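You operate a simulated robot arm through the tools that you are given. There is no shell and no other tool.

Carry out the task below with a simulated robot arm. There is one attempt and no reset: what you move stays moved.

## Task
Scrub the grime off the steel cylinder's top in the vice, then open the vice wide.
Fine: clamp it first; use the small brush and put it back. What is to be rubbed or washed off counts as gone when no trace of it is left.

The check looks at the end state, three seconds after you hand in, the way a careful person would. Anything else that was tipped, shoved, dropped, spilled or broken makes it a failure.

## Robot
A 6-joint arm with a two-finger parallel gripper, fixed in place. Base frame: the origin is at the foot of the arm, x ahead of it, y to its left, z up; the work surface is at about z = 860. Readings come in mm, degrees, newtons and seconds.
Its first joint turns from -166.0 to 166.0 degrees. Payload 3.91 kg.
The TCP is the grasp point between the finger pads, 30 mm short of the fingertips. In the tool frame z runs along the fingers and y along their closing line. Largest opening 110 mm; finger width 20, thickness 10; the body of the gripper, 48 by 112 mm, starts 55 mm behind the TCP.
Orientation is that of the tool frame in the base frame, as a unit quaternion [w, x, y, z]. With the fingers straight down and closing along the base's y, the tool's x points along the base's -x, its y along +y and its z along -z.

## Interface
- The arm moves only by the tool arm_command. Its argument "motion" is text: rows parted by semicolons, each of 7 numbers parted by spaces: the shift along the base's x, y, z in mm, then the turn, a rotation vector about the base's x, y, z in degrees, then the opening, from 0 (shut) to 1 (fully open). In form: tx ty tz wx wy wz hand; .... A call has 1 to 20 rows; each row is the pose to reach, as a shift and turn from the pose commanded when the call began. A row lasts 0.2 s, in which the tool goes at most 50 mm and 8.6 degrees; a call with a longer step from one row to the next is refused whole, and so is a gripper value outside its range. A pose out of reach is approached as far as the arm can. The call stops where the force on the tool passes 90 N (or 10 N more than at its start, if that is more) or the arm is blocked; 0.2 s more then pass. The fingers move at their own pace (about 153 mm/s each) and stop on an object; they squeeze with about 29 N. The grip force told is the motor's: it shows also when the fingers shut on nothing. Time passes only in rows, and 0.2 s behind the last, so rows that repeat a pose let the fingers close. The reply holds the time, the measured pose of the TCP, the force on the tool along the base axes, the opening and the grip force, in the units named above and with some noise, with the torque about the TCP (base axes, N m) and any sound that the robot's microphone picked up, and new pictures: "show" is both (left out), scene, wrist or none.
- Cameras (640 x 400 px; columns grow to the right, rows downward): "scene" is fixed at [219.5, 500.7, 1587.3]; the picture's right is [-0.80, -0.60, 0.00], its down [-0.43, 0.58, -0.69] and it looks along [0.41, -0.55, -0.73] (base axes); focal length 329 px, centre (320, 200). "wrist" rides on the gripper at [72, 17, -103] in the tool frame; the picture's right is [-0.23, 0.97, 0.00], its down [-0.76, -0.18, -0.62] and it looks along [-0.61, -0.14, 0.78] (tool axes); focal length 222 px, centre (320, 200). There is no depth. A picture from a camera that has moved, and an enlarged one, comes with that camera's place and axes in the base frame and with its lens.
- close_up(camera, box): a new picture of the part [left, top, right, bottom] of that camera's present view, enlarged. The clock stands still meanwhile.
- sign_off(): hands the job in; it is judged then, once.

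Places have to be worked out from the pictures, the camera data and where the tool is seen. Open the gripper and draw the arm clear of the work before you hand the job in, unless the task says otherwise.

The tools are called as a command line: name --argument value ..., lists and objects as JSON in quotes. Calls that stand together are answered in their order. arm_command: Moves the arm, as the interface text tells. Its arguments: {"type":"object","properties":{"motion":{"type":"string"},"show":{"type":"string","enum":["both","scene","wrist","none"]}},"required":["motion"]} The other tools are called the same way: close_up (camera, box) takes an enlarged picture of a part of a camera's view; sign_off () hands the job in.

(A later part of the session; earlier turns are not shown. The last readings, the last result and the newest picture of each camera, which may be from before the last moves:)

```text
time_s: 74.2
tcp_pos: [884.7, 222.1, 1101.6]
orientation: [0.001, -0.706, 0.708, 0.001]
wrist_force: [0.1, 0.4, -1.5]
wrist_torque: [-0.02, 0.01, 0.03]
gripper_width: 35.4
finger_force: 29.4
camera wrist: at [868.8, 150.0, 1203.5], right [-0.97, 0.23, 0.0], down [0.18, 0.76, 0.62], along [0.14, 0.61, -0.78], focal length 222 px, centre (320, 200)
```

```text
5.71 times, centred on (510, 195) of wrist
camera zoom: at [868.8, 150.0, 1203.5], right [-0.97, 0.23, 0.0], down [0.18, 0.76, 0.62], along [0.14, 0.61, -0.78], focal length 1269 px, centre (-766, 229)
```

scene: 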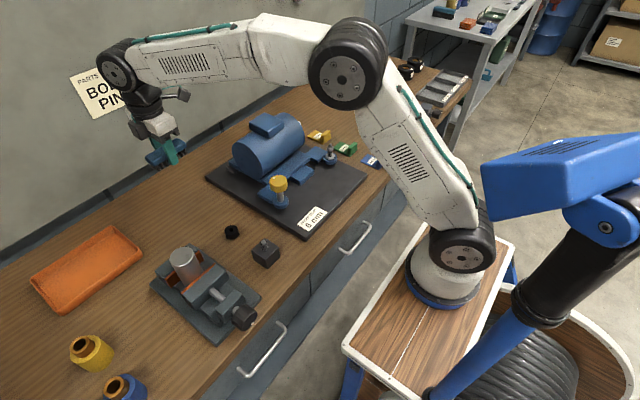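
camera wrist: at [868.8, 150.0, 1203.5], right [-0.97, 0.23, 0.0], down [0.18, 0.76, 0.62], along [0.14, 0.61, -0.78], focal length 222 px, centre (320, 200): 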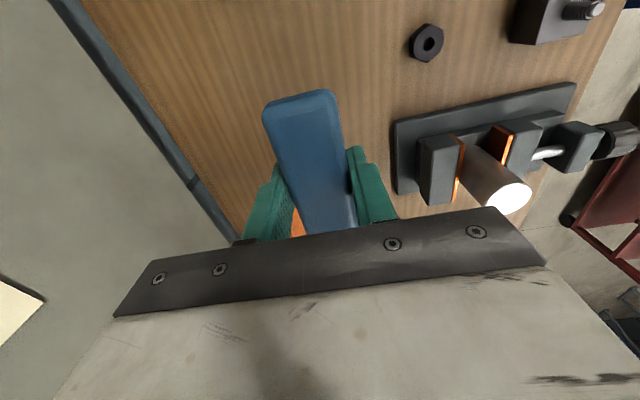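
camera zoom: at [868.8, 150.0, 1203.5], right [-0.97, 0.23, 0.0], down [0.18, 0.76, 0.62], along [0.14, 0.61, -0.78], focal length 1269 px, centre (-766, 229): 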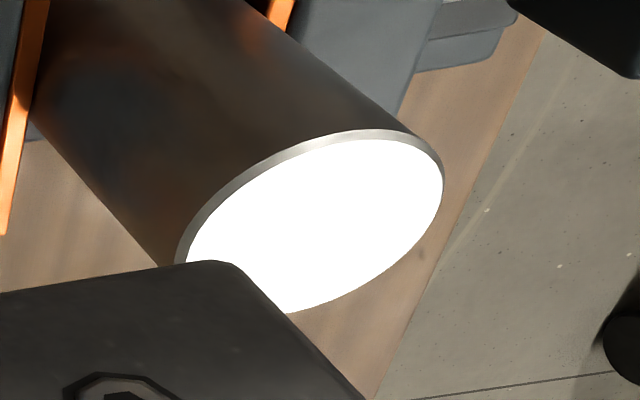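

The patch stays put with the arm away, and the wrist view only shows glare. I set the brush back at its home now (it needs re-seating in any case), then I can inspect the top with a free gripper.

arm_command --motion "9.5 -0.5 -40 0 0 0 0; 9.5 -0.5 -85 0 0 0 0; 9.5 -0.5 -130 0 0 0 0; 9.5 -0.5 -165 0 0 0 0; 9.5 -0.5 -185 0 0 0 0; 9.5 -0.5 -197 0 0 0 0; 9.5 -0.5 -203 0 0 0 0; 9.5 -0.5 -205 0 0 0 0; 9.5 -0.5 -205 0 0 0 0"

close_up --camera "scene" --box '[160, 180, 220, 230]'

```text
time_s: 76.2
tcp_pos: [894.6, 221.3, 896.9]
orientation: [0.0, -0.707, 0.708, 0.001]
wrist_force: [0.1, -0.2, -0.3]
wrist_torque: [0.04, 0.0, -0.03]
gripper_width: 35.3
finger_force: 29.2
camera wrist: at [878.8, 148.2, 999.6], right [-0.97, 0.23, 0.0], down [0.18, 0.76, 0.62], along [0.14, 0.61, -0.78], focal length 222 px, centre (320, 200)
```

scene: 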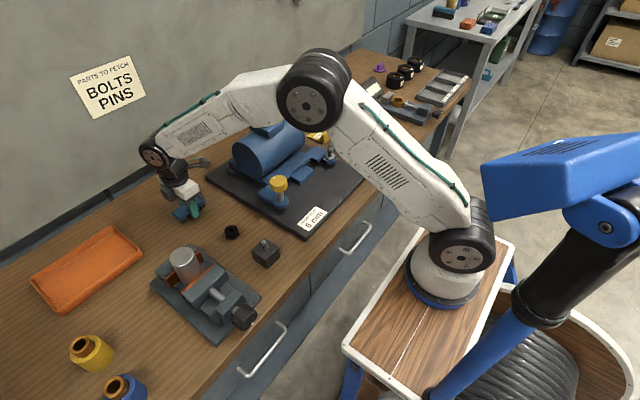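
wrist: 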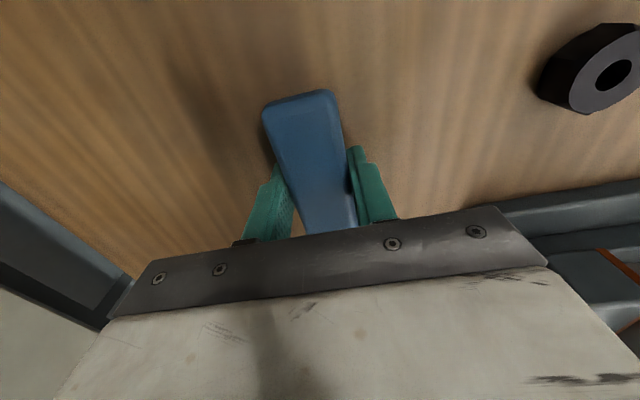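

```text
8.00 times, centred on (190, 205) of scene
camera zoom: at [219.5, 500.7, 1587.3], right [-0.8, -0.6, 0.0], down [-0.43, 0.58, -0.69], along [0.41, -0.55, -0.73], focal length 2629 px, centre (1360, 160)
```

zoom: 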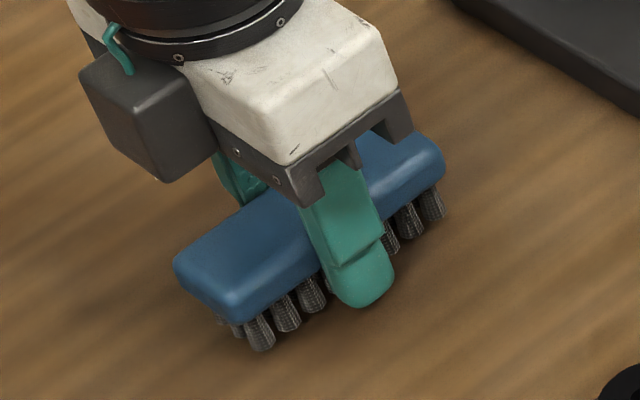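

No contact yet; I lower a few more millimetres slowly.

arm_command --motion "0 0 -1 0 0 0 0; 0 0 -2 0 0 0 0; 0 0 -3 0 0 0 0; 0 0 -3 0 0 0 0" --show "none"

```text
time_s: 77.2
tcp_pos: [894.1, 220.9, 894.1]
orientation: [0.0, -0.707, 0.708, 0.001]
wrist_force: [-0.2, -0.6, -0.1]
wrist_torque: [0.0, 0.0, 0.02]
gripper_width: 35.3
finger_force: 29.4
```

Still free at z≈894; I continue in half-millimetre rows.

arm_command --motion "0 0 -0.5 0 0 0 0; 0 0 -1 0 0 0 0; 0 0 -1.5 0 0 0 0; 0 0 -2 0 0 0 0; 0 0 -2 0 0 0 0" --show "none"

```text
time_s: 78.4
tcp_pos: [894.9, 220.8, 891.8]
orientation: [-0.001, -0.706, 0.708, 0.002]
wrist_force: [0.2, -1.3, -0.8]
wrist_torque: [0.0, -0.02, 0.02]
gripper_width: 35.3
finger_force: 29.4
```

close_up --camera "scene" --box '[165, 190, 215, 230]'

arm_command --motion "0 0 -0.5 0 0 0 0; 0 0 -1 0 0 0 0; 0 0 -1 0 0 0 0" --show "none"

```text
10.00 times, centred on (190, 210) of scene
camera zoom: at [219.5, 500.7, 1587.3], right [-0.8, -0.6, 0.0], down [-0.43, 0.58, -0.69], along [0.41, -0.55, -0.73], focal length 3286 px, centre (1620, 100)
```

zoom: 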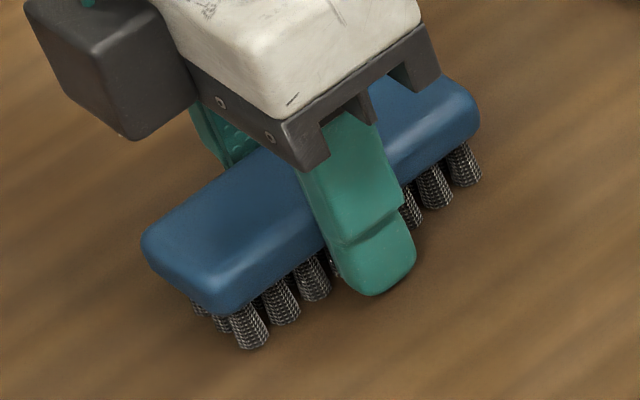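

```text
time_s: 79.2
tcp_pos: [894.8, 220.8, 891.6]
orientation: [0.0, -0.707, 0.707, 0.001]
wrist_force: [0.5, 0.1, -0.4]
wrist_torque: [-0.01, -0.02, 0.01]
gripper_width: 35.3
finger_force: 29.1
```

The enlarged view matches the brush's original pose almost exactly, about 1 mm above the table. I lower 0.8 mm more and release.

arm_command --motion "0 0 -0.4 0 0 0 0; 0 0 -0.8 0 0 0 0; 0 0 -0.8 0 0 0 0; 0 0 -0.8 0 0 0 0.4; 0 0 -0.8 0 0 0 0.6; 0 0 -0.8 0 0 0 0.6; 0 0 10 0 0 0 0.6; 0 0 50 0 0 0 0.6; 0 0 95 0 0 0 0.6; 0 0 140 0 0 0 0.6; 0 0 190 0 0 0 0.6"

close_up --camera "scene" --box '[165, 190, 215, 230]'

close_up --camera "wrist" --box '[460, 160, 560, 230]'

```text
time_s: 81.6
tcp_pos: [895.1, 218.4, 1082.0]
orientation: [-0.001, -0.706, 0.708, 0.002]
wrist_force: [0.6, 0.4, -1.2]
wrist_torque: [-0.01, 0.03, 0.01]
gripper_width: 65.9
finger_force: 0.0
camera wrist: at [879.6, 145.6, 1183.7], right [-0.97, 0.23, 0.0], down [0.18, 0.76, 0.62], along [0.14, 0.61, -0.78], focal length 222 px, centre (320, 200)
```

scene: 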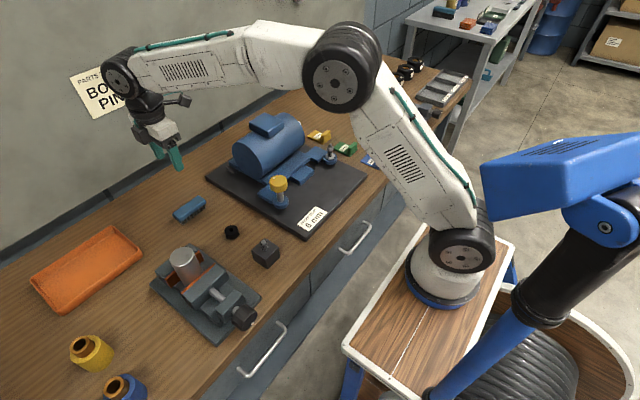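
wrist: 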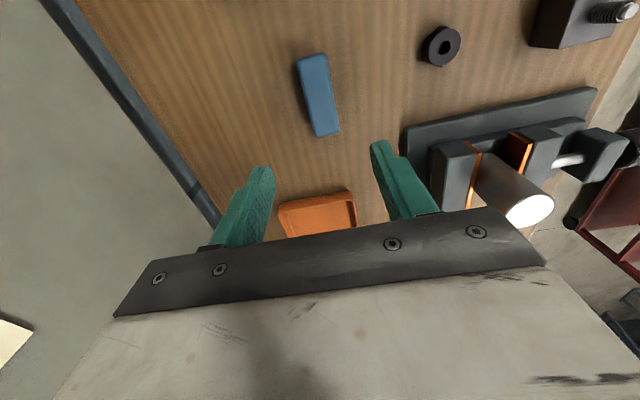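

```text
10.00 times, centred on (190, 210) of scene
camera zoom: at [219.5, 500.7, 1587.3], right [-0.8, -0.6, 0.0], down [-0.43, 0.58, -0.69], along [0.41, -0.55, -0.73], focal length 3286 px, centre (1620, 100)
```

zoom: 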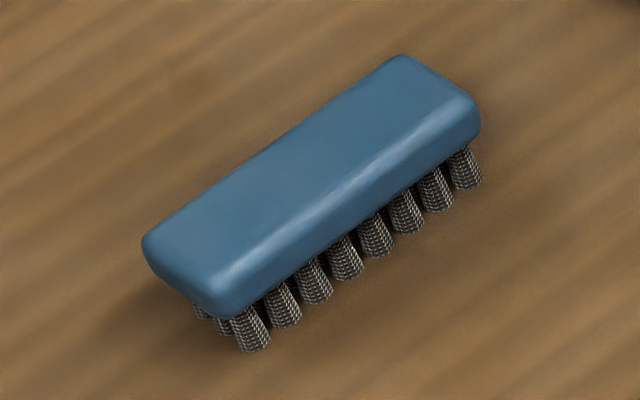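

```text
5.71 times, centred on (510, 195) of wrist
camera zoom: at [879.6, 145.6, 1183.7], right [-0.97, 0.23, 0.0], down [0.18, 0.76, 0.62], along [0.14, 0.61, -0.78], focal length 1269 px, centre (-766, 229)
```

zoom: 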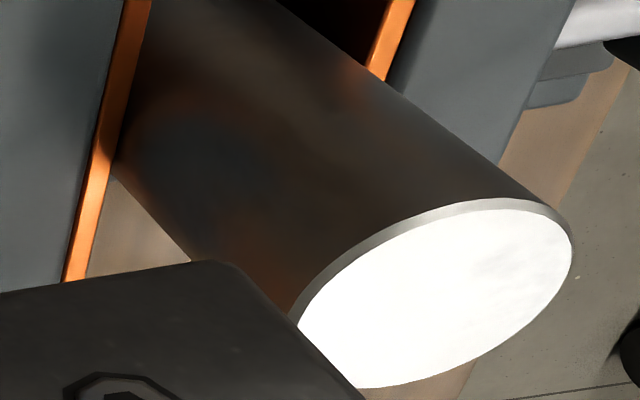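

The brush stands exactly at home again. The faint marks show at the same surface spot (680, 355) from both cameras, so I want a close, glare-free look at the top with the empty gripper.

arm_command --motion "0 0 28 0 0 0 0.6; -30 27 28 0 0 0 0.6; -60 54 28 0 0 0 0.6; -90 81 28 0 0 0 0.6; -120 108 28 0 0 0 0.6; -150 135 28 0 0 0 0.6; -180 160 28 0 0 0 0.6; -205 182 28 0 0 0 0.6; -205 182 28 0 0 0 0.6" --show "wrist"

close_up --camera "wrist" --box '[270, 50, 350, 110]'

```text
time_s: 83.6
tcp_pos: [690.1, 402.6, 1108.6]
orientation: [0.0, -0.706, 0.708, 0.001]
wrist_force: [0.7, -0.2, 0.0]
wrist_torque: [-0.03, 0.0, -0.02]
gripper_width: 66.0
finger_force: 0.1
camera wrist: at [674.8, 329.3, 1210.8], right [-0.97, 0.23, 0.0], down [0.18, 0.76, 0.62], along [0.14, 0.61, -0.78], focal length 222 px, centre (320, 200)
```

wrist: 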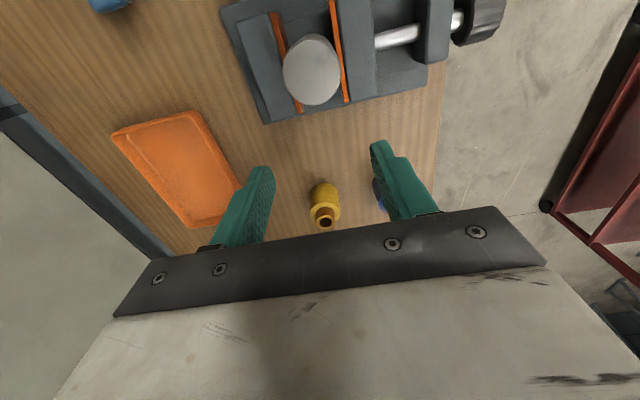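

```text
6.67 times, centred on (310, 80) of wrist
camera zoom: at [674.8, 329.3, 1210.8], right [-0.97, 0.23, 0.0], down [0.18, 0.76, 0.62], along [0.14, 0.61, -0.78], focal length 1481 px, centre (387, 1000)
```

zoom: 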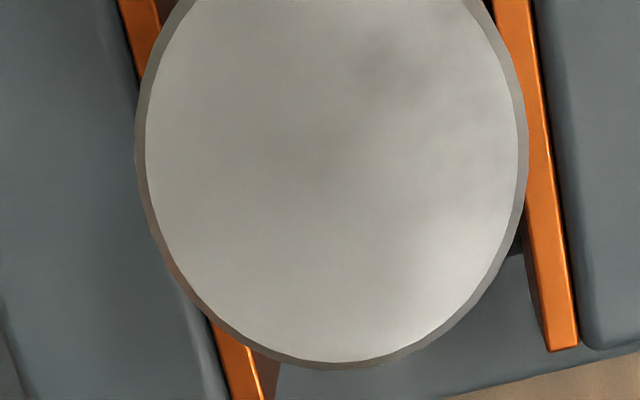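

close_up --camera "wrist" --box '[276, 30, 348, 108]'

close_up --camera "wrist" --box '[300, 30, 345, 70]'

```text
5.13 times, centred on (312, 69) of wrist
camera zoom: at [674.8, 329.3, 1210.8], right [-0.97, 0.23, 0.0], down [0.18, 0.76, 0.62], along [0.14, 0.61, -0.78], focal length 1139 px, centre (361, 872)
```

zoom: 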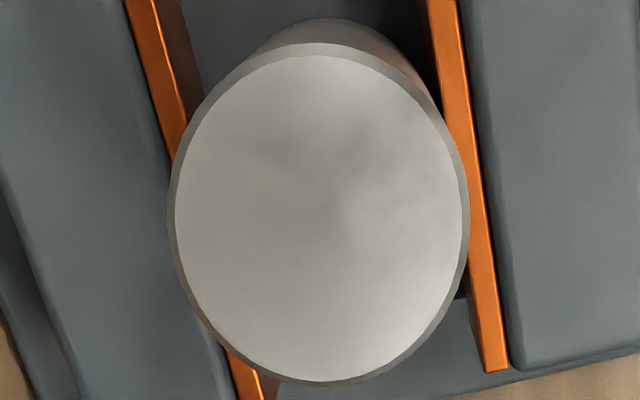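

```text
10.00 times, centred on (322, 50) of wrist
camera zoom: at [674.8, 329.3, 1210.8], right [-0.97, 0.23, 0.0], down [0.18, 0.76, 0.62], along [0.14, 0.61, -0.78], focal length 2221 px, centre (295, 1700)
```

zoom: 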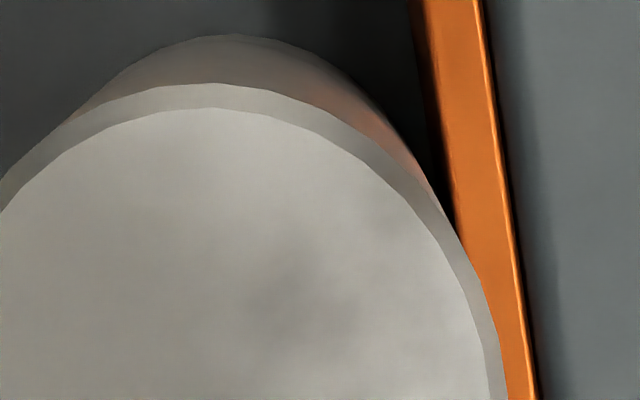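

From straight above, both pads hold the cylinder, and a faint trace at about (680, 353) is still visible, so it needs more scrubbing with steadier pressure. I fetch the brush again, gripping it a bit higher (fingertips ~16 mm above the bristle tips) to have more margin.

arm_command --motion "30 -27 0 0 0 0 0.6; 60 -54 0 0 0 0 0.6; 90 -81 0 0 0 0 0.6; 120 -108 0 0 0 0 0.6; 150 -135 0 0 0 0 0.6; 180 -160 0 0 0 0 0.6; 205 -182 -10 0 0 0 0.6; 205 -182 -55 0 0 0 0.6; 205 -182 -100 0 0 0 0.6; 205 -182 -145 0 0 0 0.6; 205 -182 -180 0 0 0 0.6; 205 -182 -196 0 0 0 0.6; 205 -182 -205 0 0 0 0.6; 205 -182 -205 0 0 0 0.6; 205 -182 -205 0 0 0 0; 205 -182 -205 0 0 0 0; 205 -182 -205 0 0 0 0; 205 -182 -205 0 0 0 0"

close_up --camera "scene" --box '[165, 190, 215, 230]'

```text
time_s: 87.4
tcp_pos: [894.6, 221.7, 904.5]
orientation: [0.0, -0.706, 0.708, 0.002]
wrist_force: [0.0, 0.1, 0.6]
wrist_torque: [-0.04, 0.03, 0.01]
gripper_width: 34.8
finger_force: 29.1
camera wrist: at [879.3, 149.3, 1007.1], right [-0.97, 0.23, 0.0], down [0.18, 0.76, 0.62], along [0.14, 0.61, -0.78], focal length 222 px, centre (320, 200)
```

scene: 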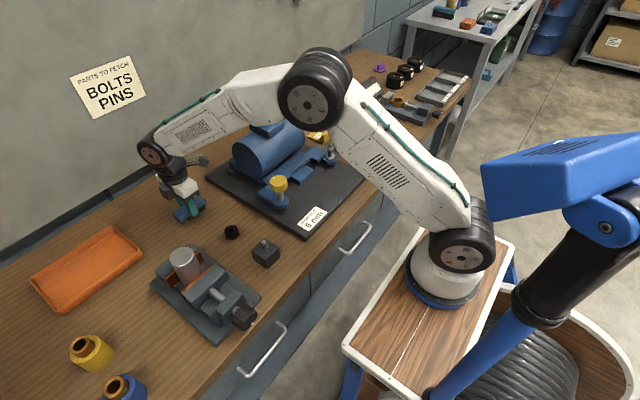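
wrist: 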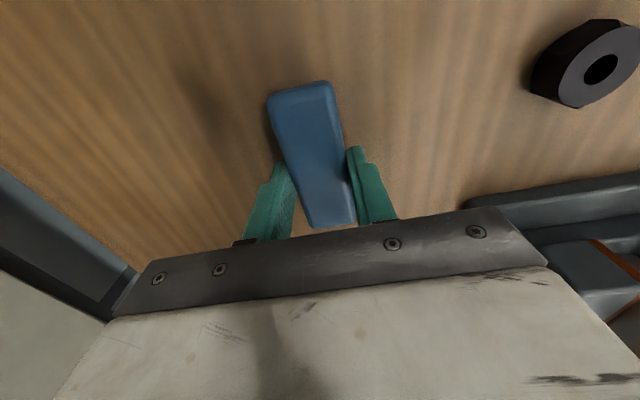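

```text
10.00 times, centred on (190, 210) of scene
camera zoom: at [219.5, 500.7, 1587.3], right [-0.8, -0.6, 0.0], down [-0.43, 0.58, -0.69], along [0.41, -0.55, -0.73], focal length 3286 px, centre (1620, 100)
```

zoom: 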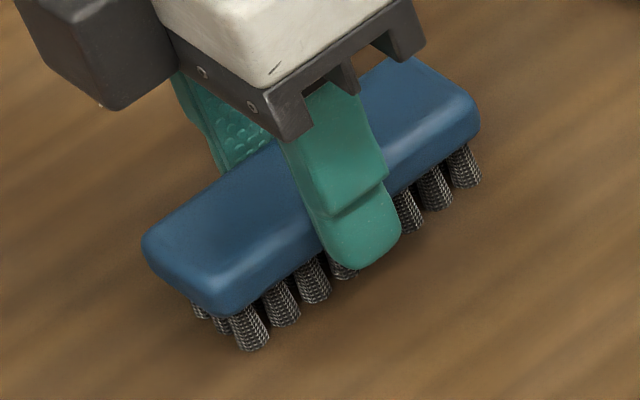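

Gripped again with more bristle clearance. I carry the brush back over the smudge and stop a few millimetres above the surface.

arm_command --motion "0 0 8 0 0 0 0; 0 0 30 0 0 0 0; 0 0 75 0 0 0 0; 0 0 120 0 0 0 0; 0 0 160 0 0 0 0; 0 0 185 0 0 0 0; -36 23 185 0 0 0 0; -72 46 185 0 0 0 0; -108 69 185 0 0 0 0; -144 92 185 0 0 0 0; -180 115 185 0 0 0 0; -212.5 135.5 185 0 0 0 0; -212.5 135.5 165 0 0 0 0; -212.5 135.5 150 0 0 0 0; -212.5 135.5 144 0 0 0 0; -212.5 135.5 144 0 0 0 0" --show "none"

arm_command --motion "0 0 -2 0 0 0 0; 0 0 -4 0 0 0 0; 0 0 -5 0 0 0 0; 0 0 -5.5 0 0 0 0; 0 0 -5.5 0 0 0 0" --show "none"

```text
time_s: 90.8
tcp_pos: [681.5, 358.6, 1046.7]
orientation: [0.0, -0.707, 0.708, 0.001]
wrist_force: [-0.1, -0.3, -0.7]
wrist_torque: [0.01, 0.01, -0.01]
gripper_width: 34.9
finger_force: 29.4
```

```text
time_s: 92.0
tcp_pos: [682.1, 356.3, 1043.4]
orientation: [0.003, -0.707, 0.708, 0.001]
wrist_force: [2.1, 2.9, 24.6]
wrist_torque: [0.07, -0.21, 0.0]
gripper_width: 35.0
finger_force: 29.2
```

Contact at about 25 N. I scrub with x strokes (where the fingers back the brush) plus a small y drift, following down slowly.

arm_command --motion "10 0 0 0 0 0 0; -10 0 0 0 0 0 0; 10 2 0 0 0 0 0; -10 2 -0.1 0 0 0 0; 10 4 -0.2 0 0 0 0; -10 4 -0.3 0 0 0 0; 10 2 -0.4 0 0 0 0; -10 0 -0.5 0 0 0 0; 10 -2 -0.6 0 0 0 0; -10 -4 -0.7 0 0 0 0; 10 -4 -0.8 0 0 0 0; -10 -2 -0.9 0 0 0 0; 14 0 -1 0 0 0 0; -14 2 -1.1 0 0 0 0; 14 4 -1.2 0 0 0 0; -14 2 -1.3 0 0 0 0; 14 0 -1.4 0 0 0 0; -14 -2 -1.5 0 0 0 0; 10 -2 -1.6 0 0 0 0; 0 0 -1.7 0 0 0 0" --show "none"

```text
time_s: 96.2
tcp_pos: [682.5, 356.5, 1042.9]
orientation: [0.002, -0.706, 0.708, 0.0]
wrist_force: [6.3, -0.1, 16.7]
wrist_torque: [-0.12, -0.32, -0.03]
gripper_width: 35.2
finger_force: 28.5
```

Still 17 N of pressure. One more set of strokes, then I lift and inspect.

arm_command --motion "10 0 0 0 0 0 0; -10 0 0 0 0 0 0; 10 4 0 0 0 0 0; -10 4 -0.1 0 0 0 0; 10 8 -0.2 0 0 0 0; -10 8 -0.3 0 0 0 0; 10 4 -0.4 0 0 0 0; -10 0 -0.4 0 0 0 0; 10 -4 -0.5 0 0 0 0; -10 -8 -0.6 0 0 0 0; 10 -8 -0.6 0 0 0 0; -10 -4 -0.7 0 0 0 0; 18 0 -0.8 0 0 0 0; 0 2 -0.8 0 0 0 0; 18 4 -0.9 0 0 0 0; 0 2 -0.9 0 0 0 0; 18 0 -1 0 0 0 0; 0 -2 -1 0 0 0 0; -12 -2 -1 0 0 0 0; 0 0 -1 0 0 0 0" --show "none"

arm_command --motion "0 0 5 0 0 0 0; 0 0 40 0 0 0 0; 0 0 80 0 0 0 0; 0 0 105 0 0 0 0; 0 0 105 0 0 0 0" --show "scene"

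close_up --camera "scene" --box '[166, 240, 206, 270]'

```text
time_s: 100.4
tcp_pos: [682.7, 357.0, 1040.0]
orientation: [0.0, -0.706, 0.708, 0.0]
wrist_force: [0.3, -0.1, 0.3]
wrist_torque: [0.02, 0.02, 0.0]
gripper_width: 35.1
finger_force: 28.8
```

```text
time_s: 101.6
tcp_pos: [682.5, 357.4, 1145.6]
orientation: [0.0, -0.706, 0.708, 0.001]
wrist_force: [1.2, -0.6, -0.4]
wrist_torque: [0.02, -0.03, -0.02]
gripper_width: 34.9
finger_force: 28.5
```

scene: 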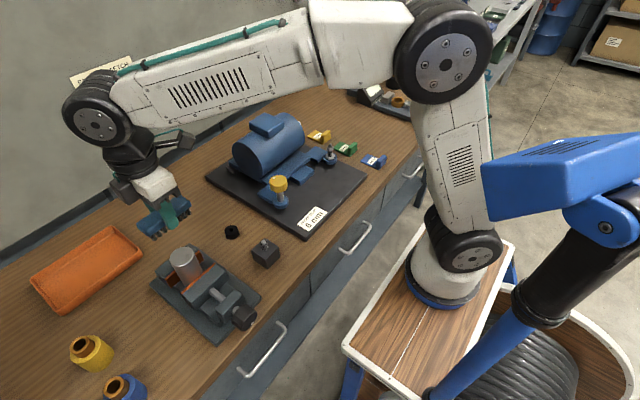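

```text
13.33 times, centred on (186, 255) of scene
camera zoom: at [219.5, 500.7, 1587.3], right [-0.8, -0.6, 0.0], down [-0.43, 0.58, -0.69], along [0.41, -0.55, -0.73], focal length 4381 px, centre (2107, -533)
```

zoom: 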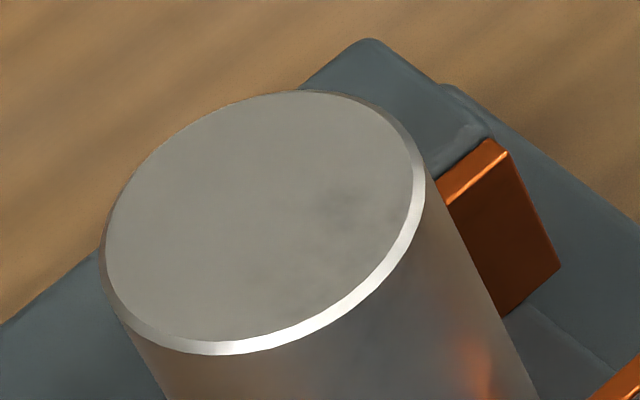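

The faint patch looks identical despite forty strong strokes over it. I take a highly enlarged baseline of it, and then scrub once more in the y direction to see if it changes in any way.

close_up --camera "scene" --box '[182, 245, 198, 257]'

close_up --camera "scene" --box '[172, 243, 200, 265]'

```text
16.00 times, centred on (190, 251) of scene
camera zoom: at [219.5, 500.7, 1587.3], right [-0.8, -0.6, 0.0], down [-0.43, 0.58, -0.69], along [0.41, -0.55, -0.73], focal length 5257 px, centre (2400, -616)
```

zoom: 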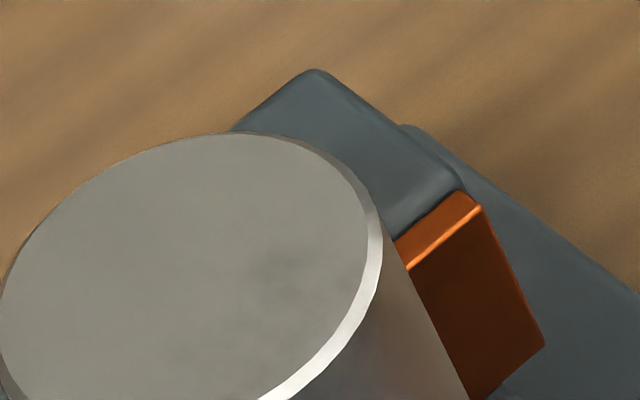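

```text
16.00 times, centred on (186, 254) of scene
camera zoom: at [219.5, 500.7, 1587.3], right [-0.8, -0.6, 0.0], down [-0.43, 0.58, -0.69], along [0.41, -0.55, -0.73], focal length 5257 px, centre (2464, -664)
```

zoom: 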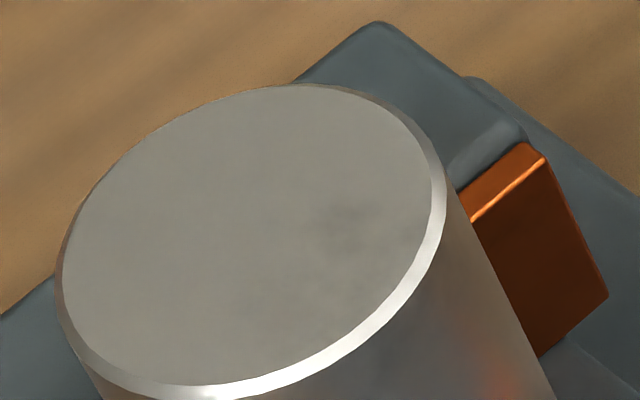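

I lower the brush again centred right on the patch and make long y strokes with a small x drift.

arm_command --motion "-2 -3 -40 0 0 0 0; -2 -3 -80 0 0 0 0; -2 -3 -100 0 0 0 0; -2 -3 -105 0 0 0 0; -2 -3 -106.5 0 0 0 0; -2 -3 -107.5 0 0 0 0; -2 -3 -107.5 0 0 0 0" --show "none"

arm_command --motion "0 12 0 0 0 0 0; 0 -12 0 0 0 0 0; 3 12 0 0 0 0 0; 3 -12 -0.1 0 0 0 0; 6 12 -0.2 0 0 0 0; 6 -12 -0.3 0 0 0 0; 3 12 -0.4 0 0 0 0; 0 -12 -0.5 0 0 0 0; -3 12 -0.6 0 0 0 0; -6 -12 -0.7 0 0 0 0; -6 12 -0.8 0 0 0 0; -3 -12 -0.9 0 0 0 0; 6 10 -1 0 0 0 0; -8 -6 -1.1 0 0 0 0; 8 6 -1.2 0 0 0 0; -8 6 -1.3 0 0 0 0; 8 -6 -1.4 0 0 0 0; -8 6 -1.4 0 0 0 0; 4 -6 -1.4 0 0 0 0; 0 0 -1.4 0 0 0 0" --show "none"

arm_command --motion "0 0 5 0 0 0 0; 0 0 40 0 0 0 0; 0 0 80 0 0 0 0; 0 0 108.9 0 0 0 0; 0 0 108.9 0 0 0 0" --show "none"

close_up --camera "scene" --box '[172, 243, 200, 265]'

```text
time_s: 103.2
tcp_pos: [680.3, 352.5, 1039.3]
orientation: [0.003, -0.707, 0.708, 0.001]
wrist_force: [0.2, -3.0, 30.0]
wrist_torque: [-0.23, -0.09, -0.03]
gripper_width: 35.2
finger_force: 28.8
```

```text
time_s: 107.4
tcp_pos: [679.3, 353.8, 1036.9]
orientation: [-0.001, -0.707, 0.708, 0.001]
wrist_force: [0.6, 0.6, -0.3]
wrist_torque: [0.0, 0.01, 0.0]
gripper_width: 35.3
finger_force: 29.1
```

```text
time_s: 108.6
tcp_pos: [680.5, 353.9, 1144.7]
orientation: [0.0, -0.707, 0.708, 0.002]
wrist_force: [0.0, 0.5, -1.2]
wrist_torque: [0.02, -0.01, 0.02]
gripper_width: 35.1
finger_force: 28.7
```

```text
16.00 times, centred on (186, 254) of scene
camera zoom: at [219.5, 500.7, 1587.3], right [-0.8, -0.6, 0.0], down [-0.43, 0.58, -0.69], along [0.41, -0.55, -0.73], focal length 5257 px, centre (2464, -664)
```

zoom: 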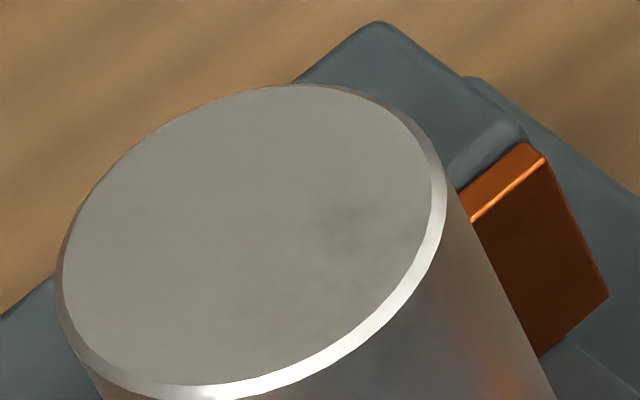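

No change at all, even from 30 N over the spot, so those faint marks belong to the steel surface itself; the grime outline and blotch are gone. I carry the brush back to its home, lowering to just above the table.

arm_command --motion "36 -22 0 0 0 0 0; 72 -44 0 0 0 0 0; 108 -66 0 0 0 0 0; 144 -89 0 0 0 0 0; 180 -111 0 0 0 0 0; 214.5 -132.5 -10 0 0 0 0; 214.5 -132.5 -55 0 0 0 0; 214.5 -132.5 -100 0 0 0 0; 214.5 -132.5 -145 0 0 0 0; 214.5 -132.5 -190 0 0 0 0; 214.5 -132.5 -220 0 0 0 0; 214.5 -132.5 -236 0 0 0 0; 214.5 -132.5 -242 0 0 0 0; 214.5 -132.5 -244.8 0 0 0 0; 214.5 -132.5 -244.8 0 0 0 0" --show "wrist"

close_up --camera "scene" --box '[165, 190, 215, 230]'

close_up --camera "scene" --box '[172, 243, 200, 265]'

```text
time_s: 111.8
tcp_pos: [893.7, 220.7, 898.5]
orientation: [0.0, -0.707, 0.707, 0.0]
wrist_force: [-0.6, -0.4, -1.6]
wrist_torque: [-0.02, 0.01, -0.01]
gripper_width: 35.4
finger_force: 28.7
camera wrist: at [878.5, 147.4, 1002.6], right [-0.97, 0.23, 0.0], down [0.18, 0.76, 0.62], along [0.14, 0.61, -0.78], focal length 222 px, centre (320, 200)
```

wrist: 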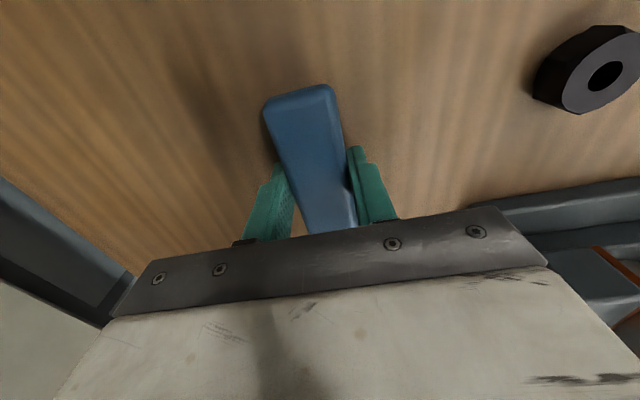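

```text
10.00 times, centred on (190, 210) of scene
camera zoom: at [219.5, 500.7, 1587.3], right [-0.8, -0.6, 0.0], down [-0.43, 0.58, -0.69], along [0.41, -0.55, -0.73], focal length 3286 px, centre (1620, 100)
```

zoom: 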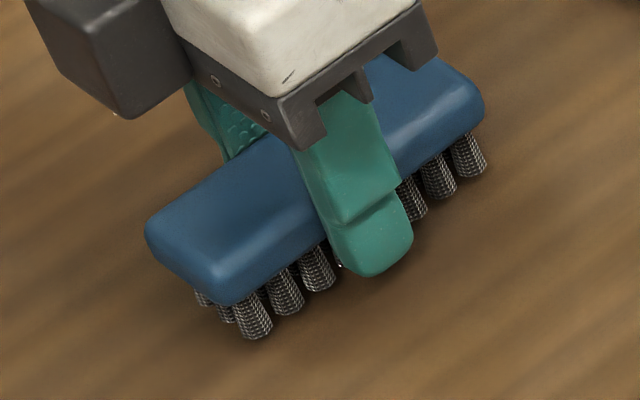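

```text
16.00 times, centred on (186, 254) of scene
camera zoom: at [219.5, 500.7, 1587.3], right [-0.8, -0.6, 0.0], down [-0.43, 0.58, -0.69], along [0.41, -0.55, -0.73], focal length 5257 px, centre (2464, -664)
```

zoom: 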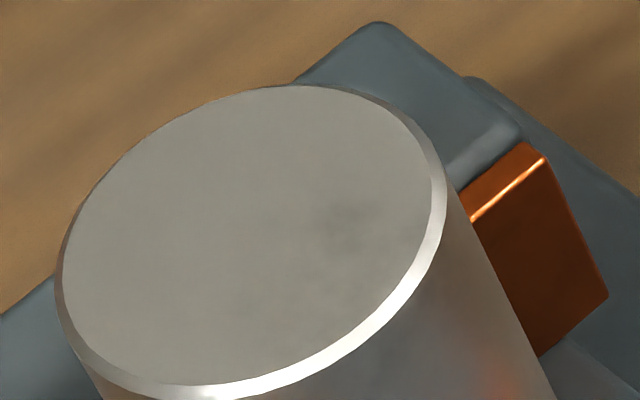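

The brush hovers about 4–5 mm above its old place. I lower it in small steps until it just touches.

arm_command --motion "0 0 -1 0 0 0 0; 0 0 -2 0 0 0 0; 0 0 -3 0 0 0 0; 0 0 -3 0 0 0 0" --show "none"

close_up --camera "scene" --box '[165, 190, 215, 230]'

```text
time_s: 112.8
tcp_pos: [894.4, 220.4, 898.2]
orientation: [0.0, -0.707, 0.707, 0.0]
wrist_force: [-0.2, -0.1, -0.4]
wrist_torque: [-0.02, 0.04, 0.02]
gripper_width: 35.2
finger_force: 29.0
```

```text
10.00 times, centred on (190, 210) of scene
camera zoom: at [219.5, 500.7, 1587.3], right [-0.8, -0.6, 0.0], down [-0.43, 0.58, -0.69], along [0.41, -0.55, -0.73], focal length 3286 px, centre (1620, 100)
```

zoom: 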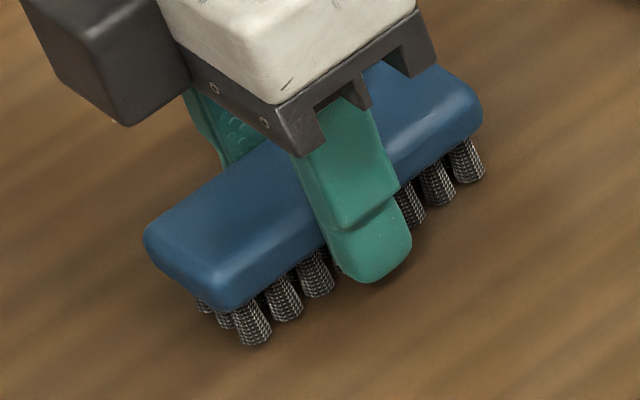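

arm_command --motion "0 0 -0.5 0 0 0 0; 0 0 -1 0 0 0 0; 0 0 -1.5 0 0 0 0; 0 0 -1.5 0 0 0 0" --show "none"

close_up --camera "scene" --box '[165, 190, 215, 230]'

```text
time_s: 113.8
tcp_pos: [895.1, 221.2, 895.2]
orientation: [-0.001, -0.706, 0.708, 0.001]
wrist_force: [-0.2, 0.5, -0.1]
wrist_torque: [0.02, -0.02, -0.01]
gripper_width: 35.2
finger_force: 28.6
```

```text
10.00 times, centred on (190, 210) of scene
camera zoom: at [219.5, 500.7, 1587.3], right [-0.8, -0.6, 0.0], down [-0.43, 0.58, -0.69], along [0.41, -0.55, -0.73], focal length 3286 px, centre (1620, 100)
```

zoom: 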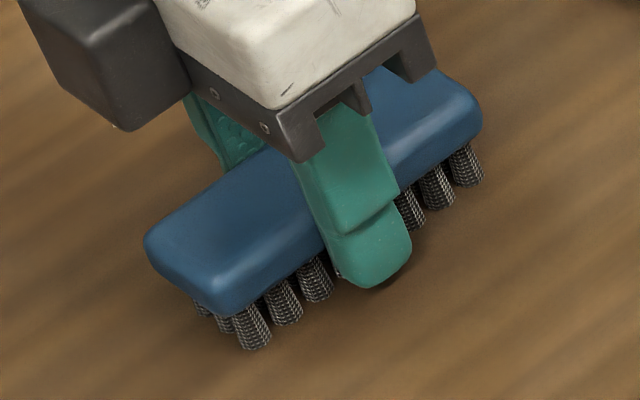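

It is about 1 mm above the table and within a millimetre of the original spot. I nudge it (+0.9, +0.7), lower the last millimetre, and release.

arm_command --motion "0.9 0.7 -0.4 0 0 0 0; 0.9 0.7 -0.8 0 0 0 0; 0.9 0.7 -1 0 0 0 0; 0.9 0.7 -1 0 0 0 0; 0.9 0.7 -1 0 0 0 0.4; 0.9 0.7 -1 0 0 0 0.6; 0.9 0.7 -1 0 0 0 0.6; 0.9 0.7 10 0 0 0 0.6; 0.9 0.7 50 0 0 0 0.6; 0.9 0.7 95 0 0 0 0.6; 0.9 0.7 140 0 0 0 0.6; 0.9 0.7 190 0 0 0 0.6; 0.9 0.7 215 0 0 0 0.6" --show "wrist"

close_up --camera "scene" --box '[165, 190, 215, 230]'

```text
time_s: 116.6
tcp_pos: [897.3, 223.0, 1110.9]
orientation: [0.0, -0.707, 0.708, 0.002]
wrist_force: [-0.7, 0.1, 0.0]
wrist_torque: [0.04, 0.0, -0.02]
gripper_width: 65.8
finger_force: 0.1
camera wrist: at [880.9, 149.6, 1212.6], right [-0.97, 0.23, 0.0], down [0.18, 0.76, 0.62], along [0.14, 0.61, -0.78], focal length 222 px, centre (320, 200)
```

wrist: 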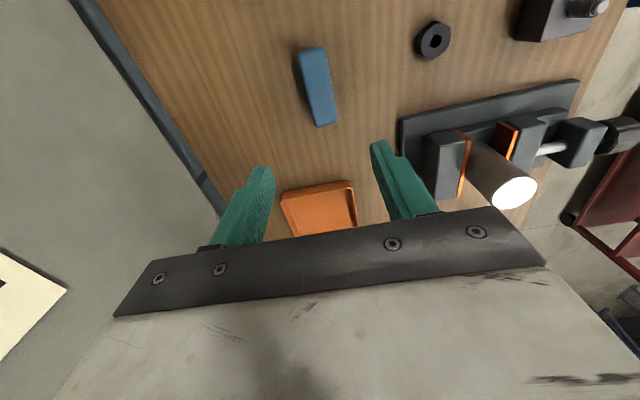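

```text
10.00 times, centred on (190, 210) of scene
camera zoom: at [219.5, 500.7, 1587.3], right [-0.8, -0.6, 0.0], down [-0.43, 0.58, -0.69], along [0.41, -0.55, -0.73], focal length 3286 px, centre (1620, 100)
```

zoom: 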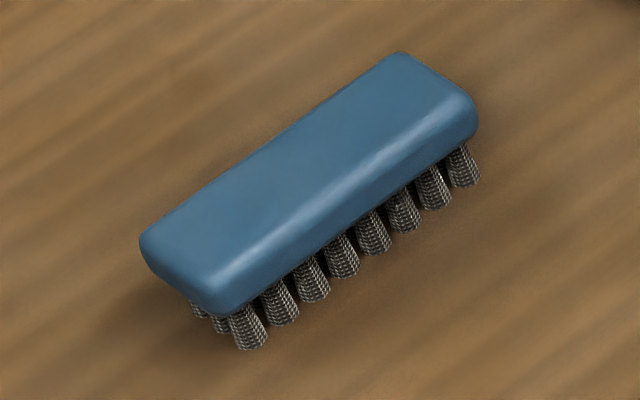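

The brush is home. I go back over the vice, yawing −90° on the way, and inspect the cylinder top from the opposite direction at close range.

arm_command --motion "-16 12 0 0 0 -8.2 0.6; -32 24 0 0 0 -16.4 0.6; -48 36 0 0 0 -24.6 0.6; -64 48 0 0 0 -32.8 0.6; -80 60 0 0 0 -41 0.6; -96 72 0 0 0 -49.2 0.6; -112 84 0 0 0 -57.4 0.6; -128 96 0 0 0 -65.6 0.6; -144 108 0 0 0 -73.8 0.6; -160 120 0 0 0 -82 0.6; -175 131 0 0 0 -90 0.6; -175 131 0 0 0 -90 0.6"

close_up --camera "wrist" --box '[270, 30, 370, 130]'

```text
time_s: 119.2
tcp_pos: [720.1, 352.1, 1110.8]
orientation: [0.001, 0.002, 1.0, 0.0]
wrist_force: [-0.4, -0.2, -0.7]
wrist_torque: [-0.01, 0.01, 0.0]
gripper_width: 66.2
finger_force: 0.1
camera wrist: at [648.6, 369.7, 1213.1], right [0.23, 0.97, 0.0], down [0.76, -0.18, 0.62], along [0.61, -0.14, -0.78], focal length 222 px, centre (320, 200)
```

scene: 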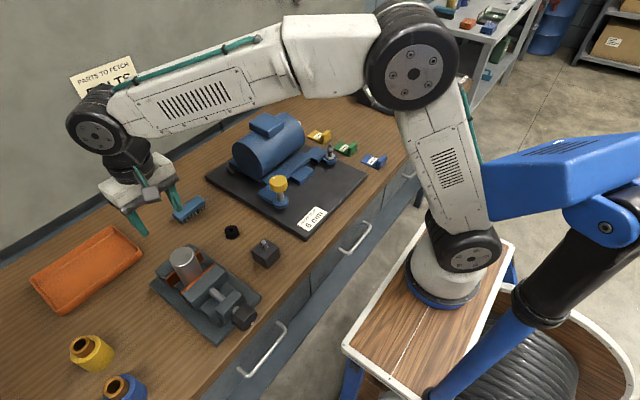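
wrist: 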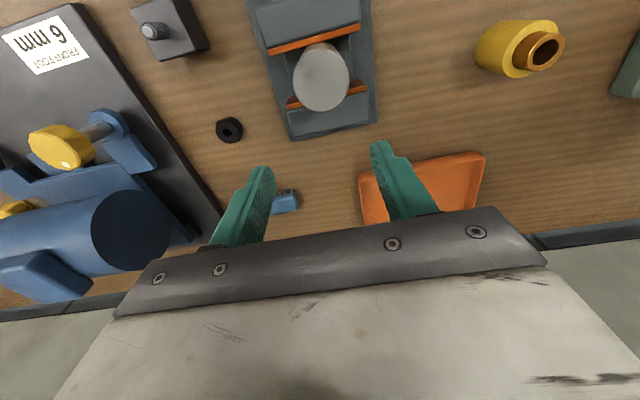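

```text
4.00 times, centred on (320, 80) of wrist
camera zoom: at [648.6, 369.7, 1213.1], right [0.23, 0.97, 0.0], down [0.76, -0.18, 0.62], along [0.61, -0.14, -0.78], focal length 888 px, centre (320, 680)
```

zoom: 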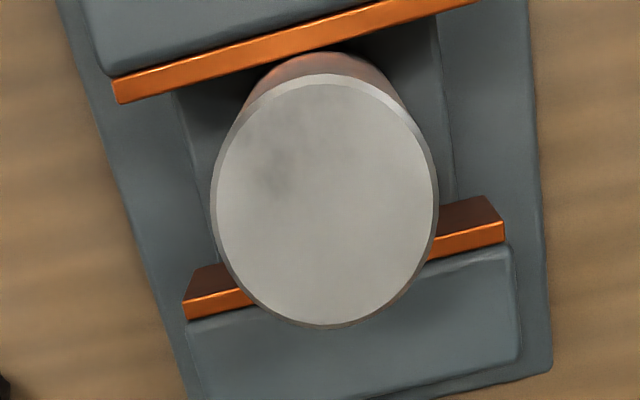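

From this side a smudge on the −x/−y part of the top is clearly visible. I enlarge it to judge its shape.

close_up --camera "wrist" --box '[290, 38, 350, 113]'

close_up --camera "wrist" --box '[294, 45, 334, 75]'

```text
5.33 times, centred on (320, 76) of wrist
camera zoom: at [648.6, 369.7, 1213.1], right [0.23, 0.97, 0.0], down [0.76, -0.18, 0.62], along [0.61, -0.14, -0.78], focal length 1185 px, centre (320, 864)
```

zoom: 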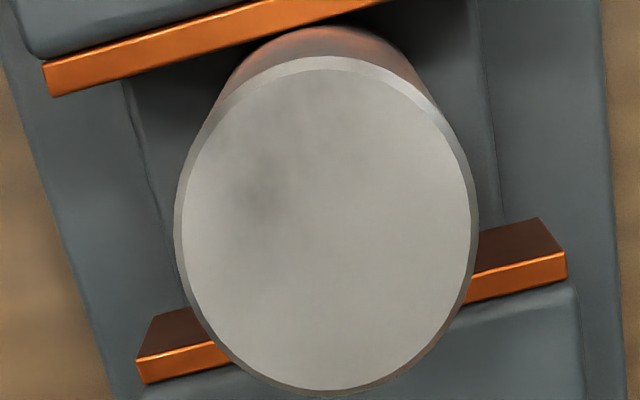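

```text
13.33 times, centred on (314, 60) of wrist
camera zoom: at [648.6, 369.7, 1213.1], right [0.23, 0.97, 0.0], down [0.76, -0.18, 0.62], along [0.61, -0.14, -0.78], focal length 2962 px, centre (400, 2067)
```

zoom: 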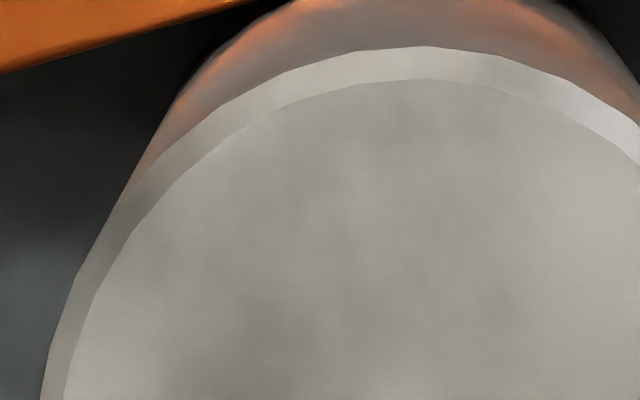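

close_up --camera "scene" --box '[166, 240, 206, 270]'

close_up --camera "scene" --box '[150, 235, 230, 305]'

```text
13.33 times, centred on (186, 255) of scene
camera zoom: at [219.5, 500.7, 1587.3], right [-0.8, -0.6, 0.0], down [-0.43, 0.58, -0.69], along [0.41, -0.55, -0.73], focal length 4381 px, centre (2107, -533)
```

zoom: 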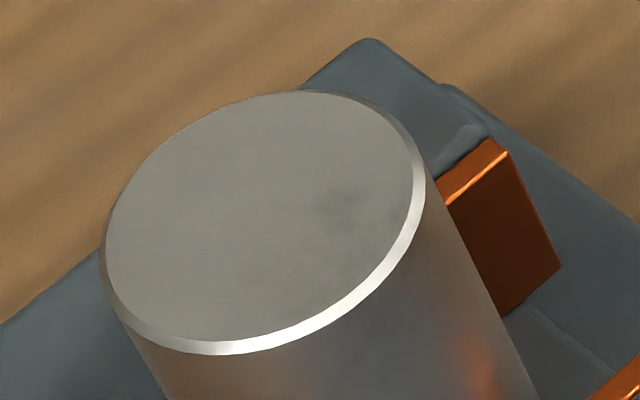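

```text
5.71 times, centred on (190, 270) of scene
camera zoom: at [219.5, 500.7, 1587.3], right [-0.8, -0.6, 0.0], down [-0.43, 0.58, -0.69], along [0.41, -0.55, -0.73], focal length 1878 px, centre (1063, -200)
```

zoom: 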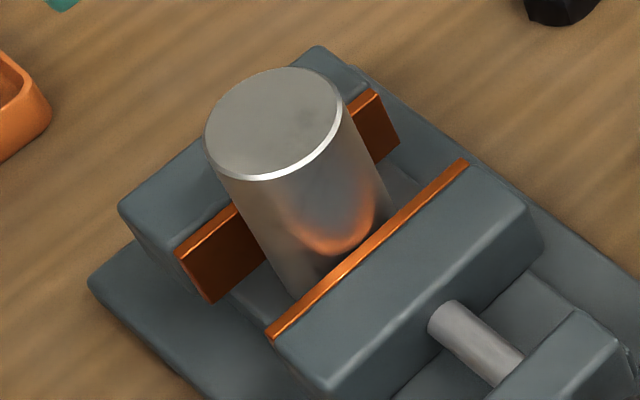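

The patch is unchanged, yet it lies on the −x side, where my torque readings suggest the brush pressed least (contact centroid was biased to +x). To be safe I fetch the brush again to work that edge specifically; first I return over its home and yaw back.

arm_command --motion "16 -12 0 0 0 8.2 0.6; 32 -24 0 0 0 16.4 0.6; 48 -36 0 0 0 24.6 0.6; 64 -48 0 0 0 32.8 0.6; 80 -60 0 0 0 41 0.6; 96 -72 0 0 0 49.2 0.6; 112 -84 0 0 0 57.4 0.6; 128 -96 0 0 0 65.6 0.6; 144 -108 0 0 0 73.8 0.6; 160 -120 0 0 0 82 0.6; 175 -131 0 0 0 90 0.6; 175 -131 -45 0 0 90 0.6; 175 -131 -90 0 0 90 0.6; 175 -131 -130 0 0 90 0.6; 175 -131 -160 0 0 90 0.6; 175 -131 -170 0 0 90 0.6"

close_up --camera "wrist" --box '[220, 80, 420, 230]'

```text
time_s: 122.6
tcp_pos: [896.9, 222.1, 939.2]
orientation: [0.001, -0.707, 0.707, 0.0]
wrist_force: [-0.5, -0.4, 0.4]
wrist_torque: [0.01, -0.03, 0.02]
gripper_width: 66.1
finger_force: 0.1
camera wrist: at [880.8, 149.4, 1041.8], right [-0.97, 0.23, 0.0], down [0.18, 0.76, 0.62], along [0.14, 0.61, -0.78], focal length 222 px, centre (320, 200)
```

scene: 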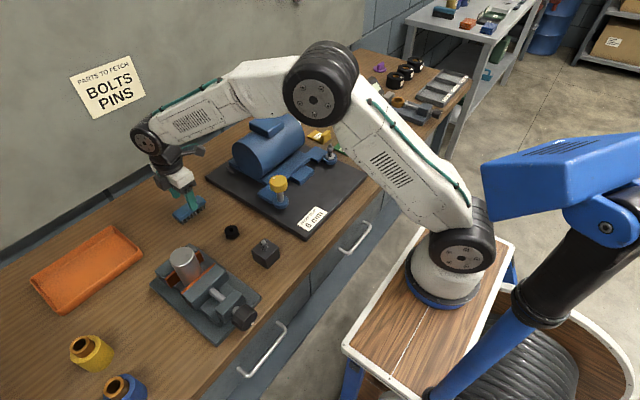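
wrist: 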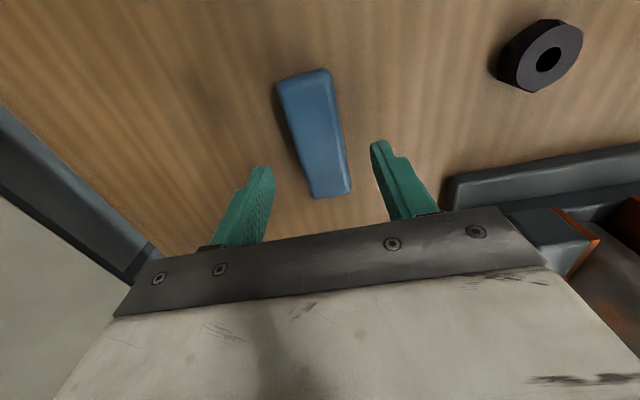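

```text
2.67 times, centred on (320, 155) of wrist
camera zoom: at [880.8, 149.4, 1041.8], right [-0.97, 0.23, 0.0], down [0.18, 0.76, 0.62], along [0.14, 0.61, -0.78], focal length 592 px, centre (320, 320)
```

zoom: 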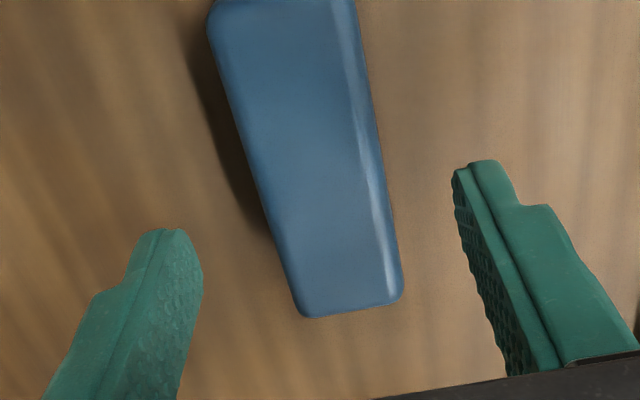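

Aligned over the brush. I descend, grip, and carry it to above the −x part of the top (brush centre x≈664, y≈356).

arm_command --motion "0 0 -20 0 0 0 0.6; 0 0 -36.5 0 0 0 0.6; 0 0 -36.5 0 0 0 0.6; 0 0 -36.5 0 0 0 0; 0 0 -36.5 0 0 0 0; 0 0 -36.5 0 0 0 0; 0 0 -36.5 0 0 0 0; 0 0 -25 0 0 0 0; 0 0 15 0 0 0 0; 0 0 60 0 0 0 0; 0 0 105 0 0 0 0; 0 0 148 0 0 0 0" --show "none"

arm_command --motion "-38 22 0 0 0 0 0; -76 44 0 0 0 0 0; -114 66 0 0 0 0 0; -152 89 0 0 0 0 0; -190 112 0 0 0 0 0; -231 135 0 0 0 0 0; -231 135 -20 0 0 0 0; -231 135 -34 0 0 0 0; -231 135 -40 0 0 0 0; -231 135 -40 0 0 0 0" --show "scene"

close_up --camera "scene" --box '[130, 200, 260, 310]'

```text
time_s: 125.2
tcp_pos: [901.6, 221.5, 1089.8]
orientation: [0.0, -0.706, 0.708, 0.001]
wrist_force: [0.3, 0.3, -0.5]
wrist_torque: [0.02, 0.01, 0.01]
gripper_width: 35.0
finger_force: 29.1
```

```text
time_s: 127.4
tcp_pos: [666.1, 357.2, 1048.7]
orientation: [0.0, -0.706, 0.708, 0.001]
wrist_force: [-0.1, 1.1, -1.0]
wrist_torque: [-0.02, 0.03, -0.03]
gripper_width: 35.3
finger_force: 28.4
```

scene: 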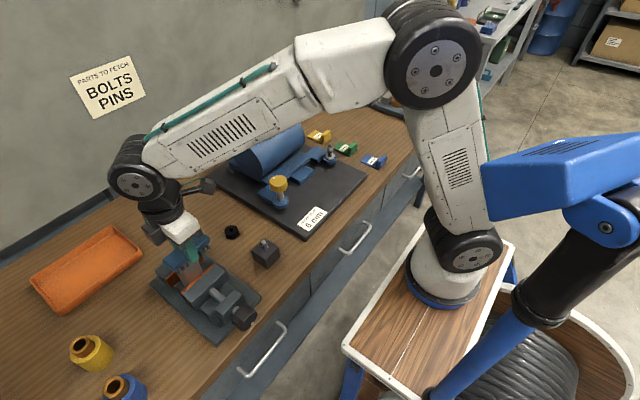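

```text
3.64 times, centred on (195, 255) of scene
camera zoom: at [219.5, 500.7, 1587.3], right [-0.8, -0.6, 0.0], down [-0.43, 0.58, -0.69], along [0.41, -0.55, -0.73], focal length 1195 px, centre (774, 0)
```

zoom: 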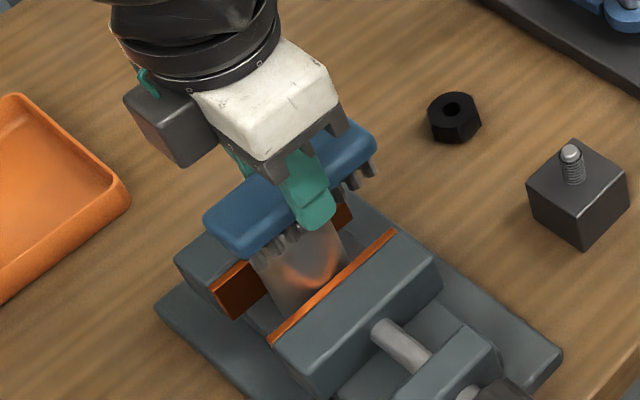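

I lower until there is light contact at this offset position.

arm_command --motion "0 0 -2 0 0 0 0; 0 0 -4 0 0 0 0; 0 0 -5 0 0 0 0; 0 0 -6 0 0 0 0; 0 0 -6 0 0 0 0" --show "none"

```text
time_s: 128.6
tcp_pos: [664.1, 356.7, 1043.8]
orientation: [0.001, -0.706, 0.708, 0.001]
wrist_force: [-1.6, 0.0, 4.5]
wrist_torque: [-0.06, 0.02, 0.0]
gripper_width: 35.3
finger_force: 29.1
```

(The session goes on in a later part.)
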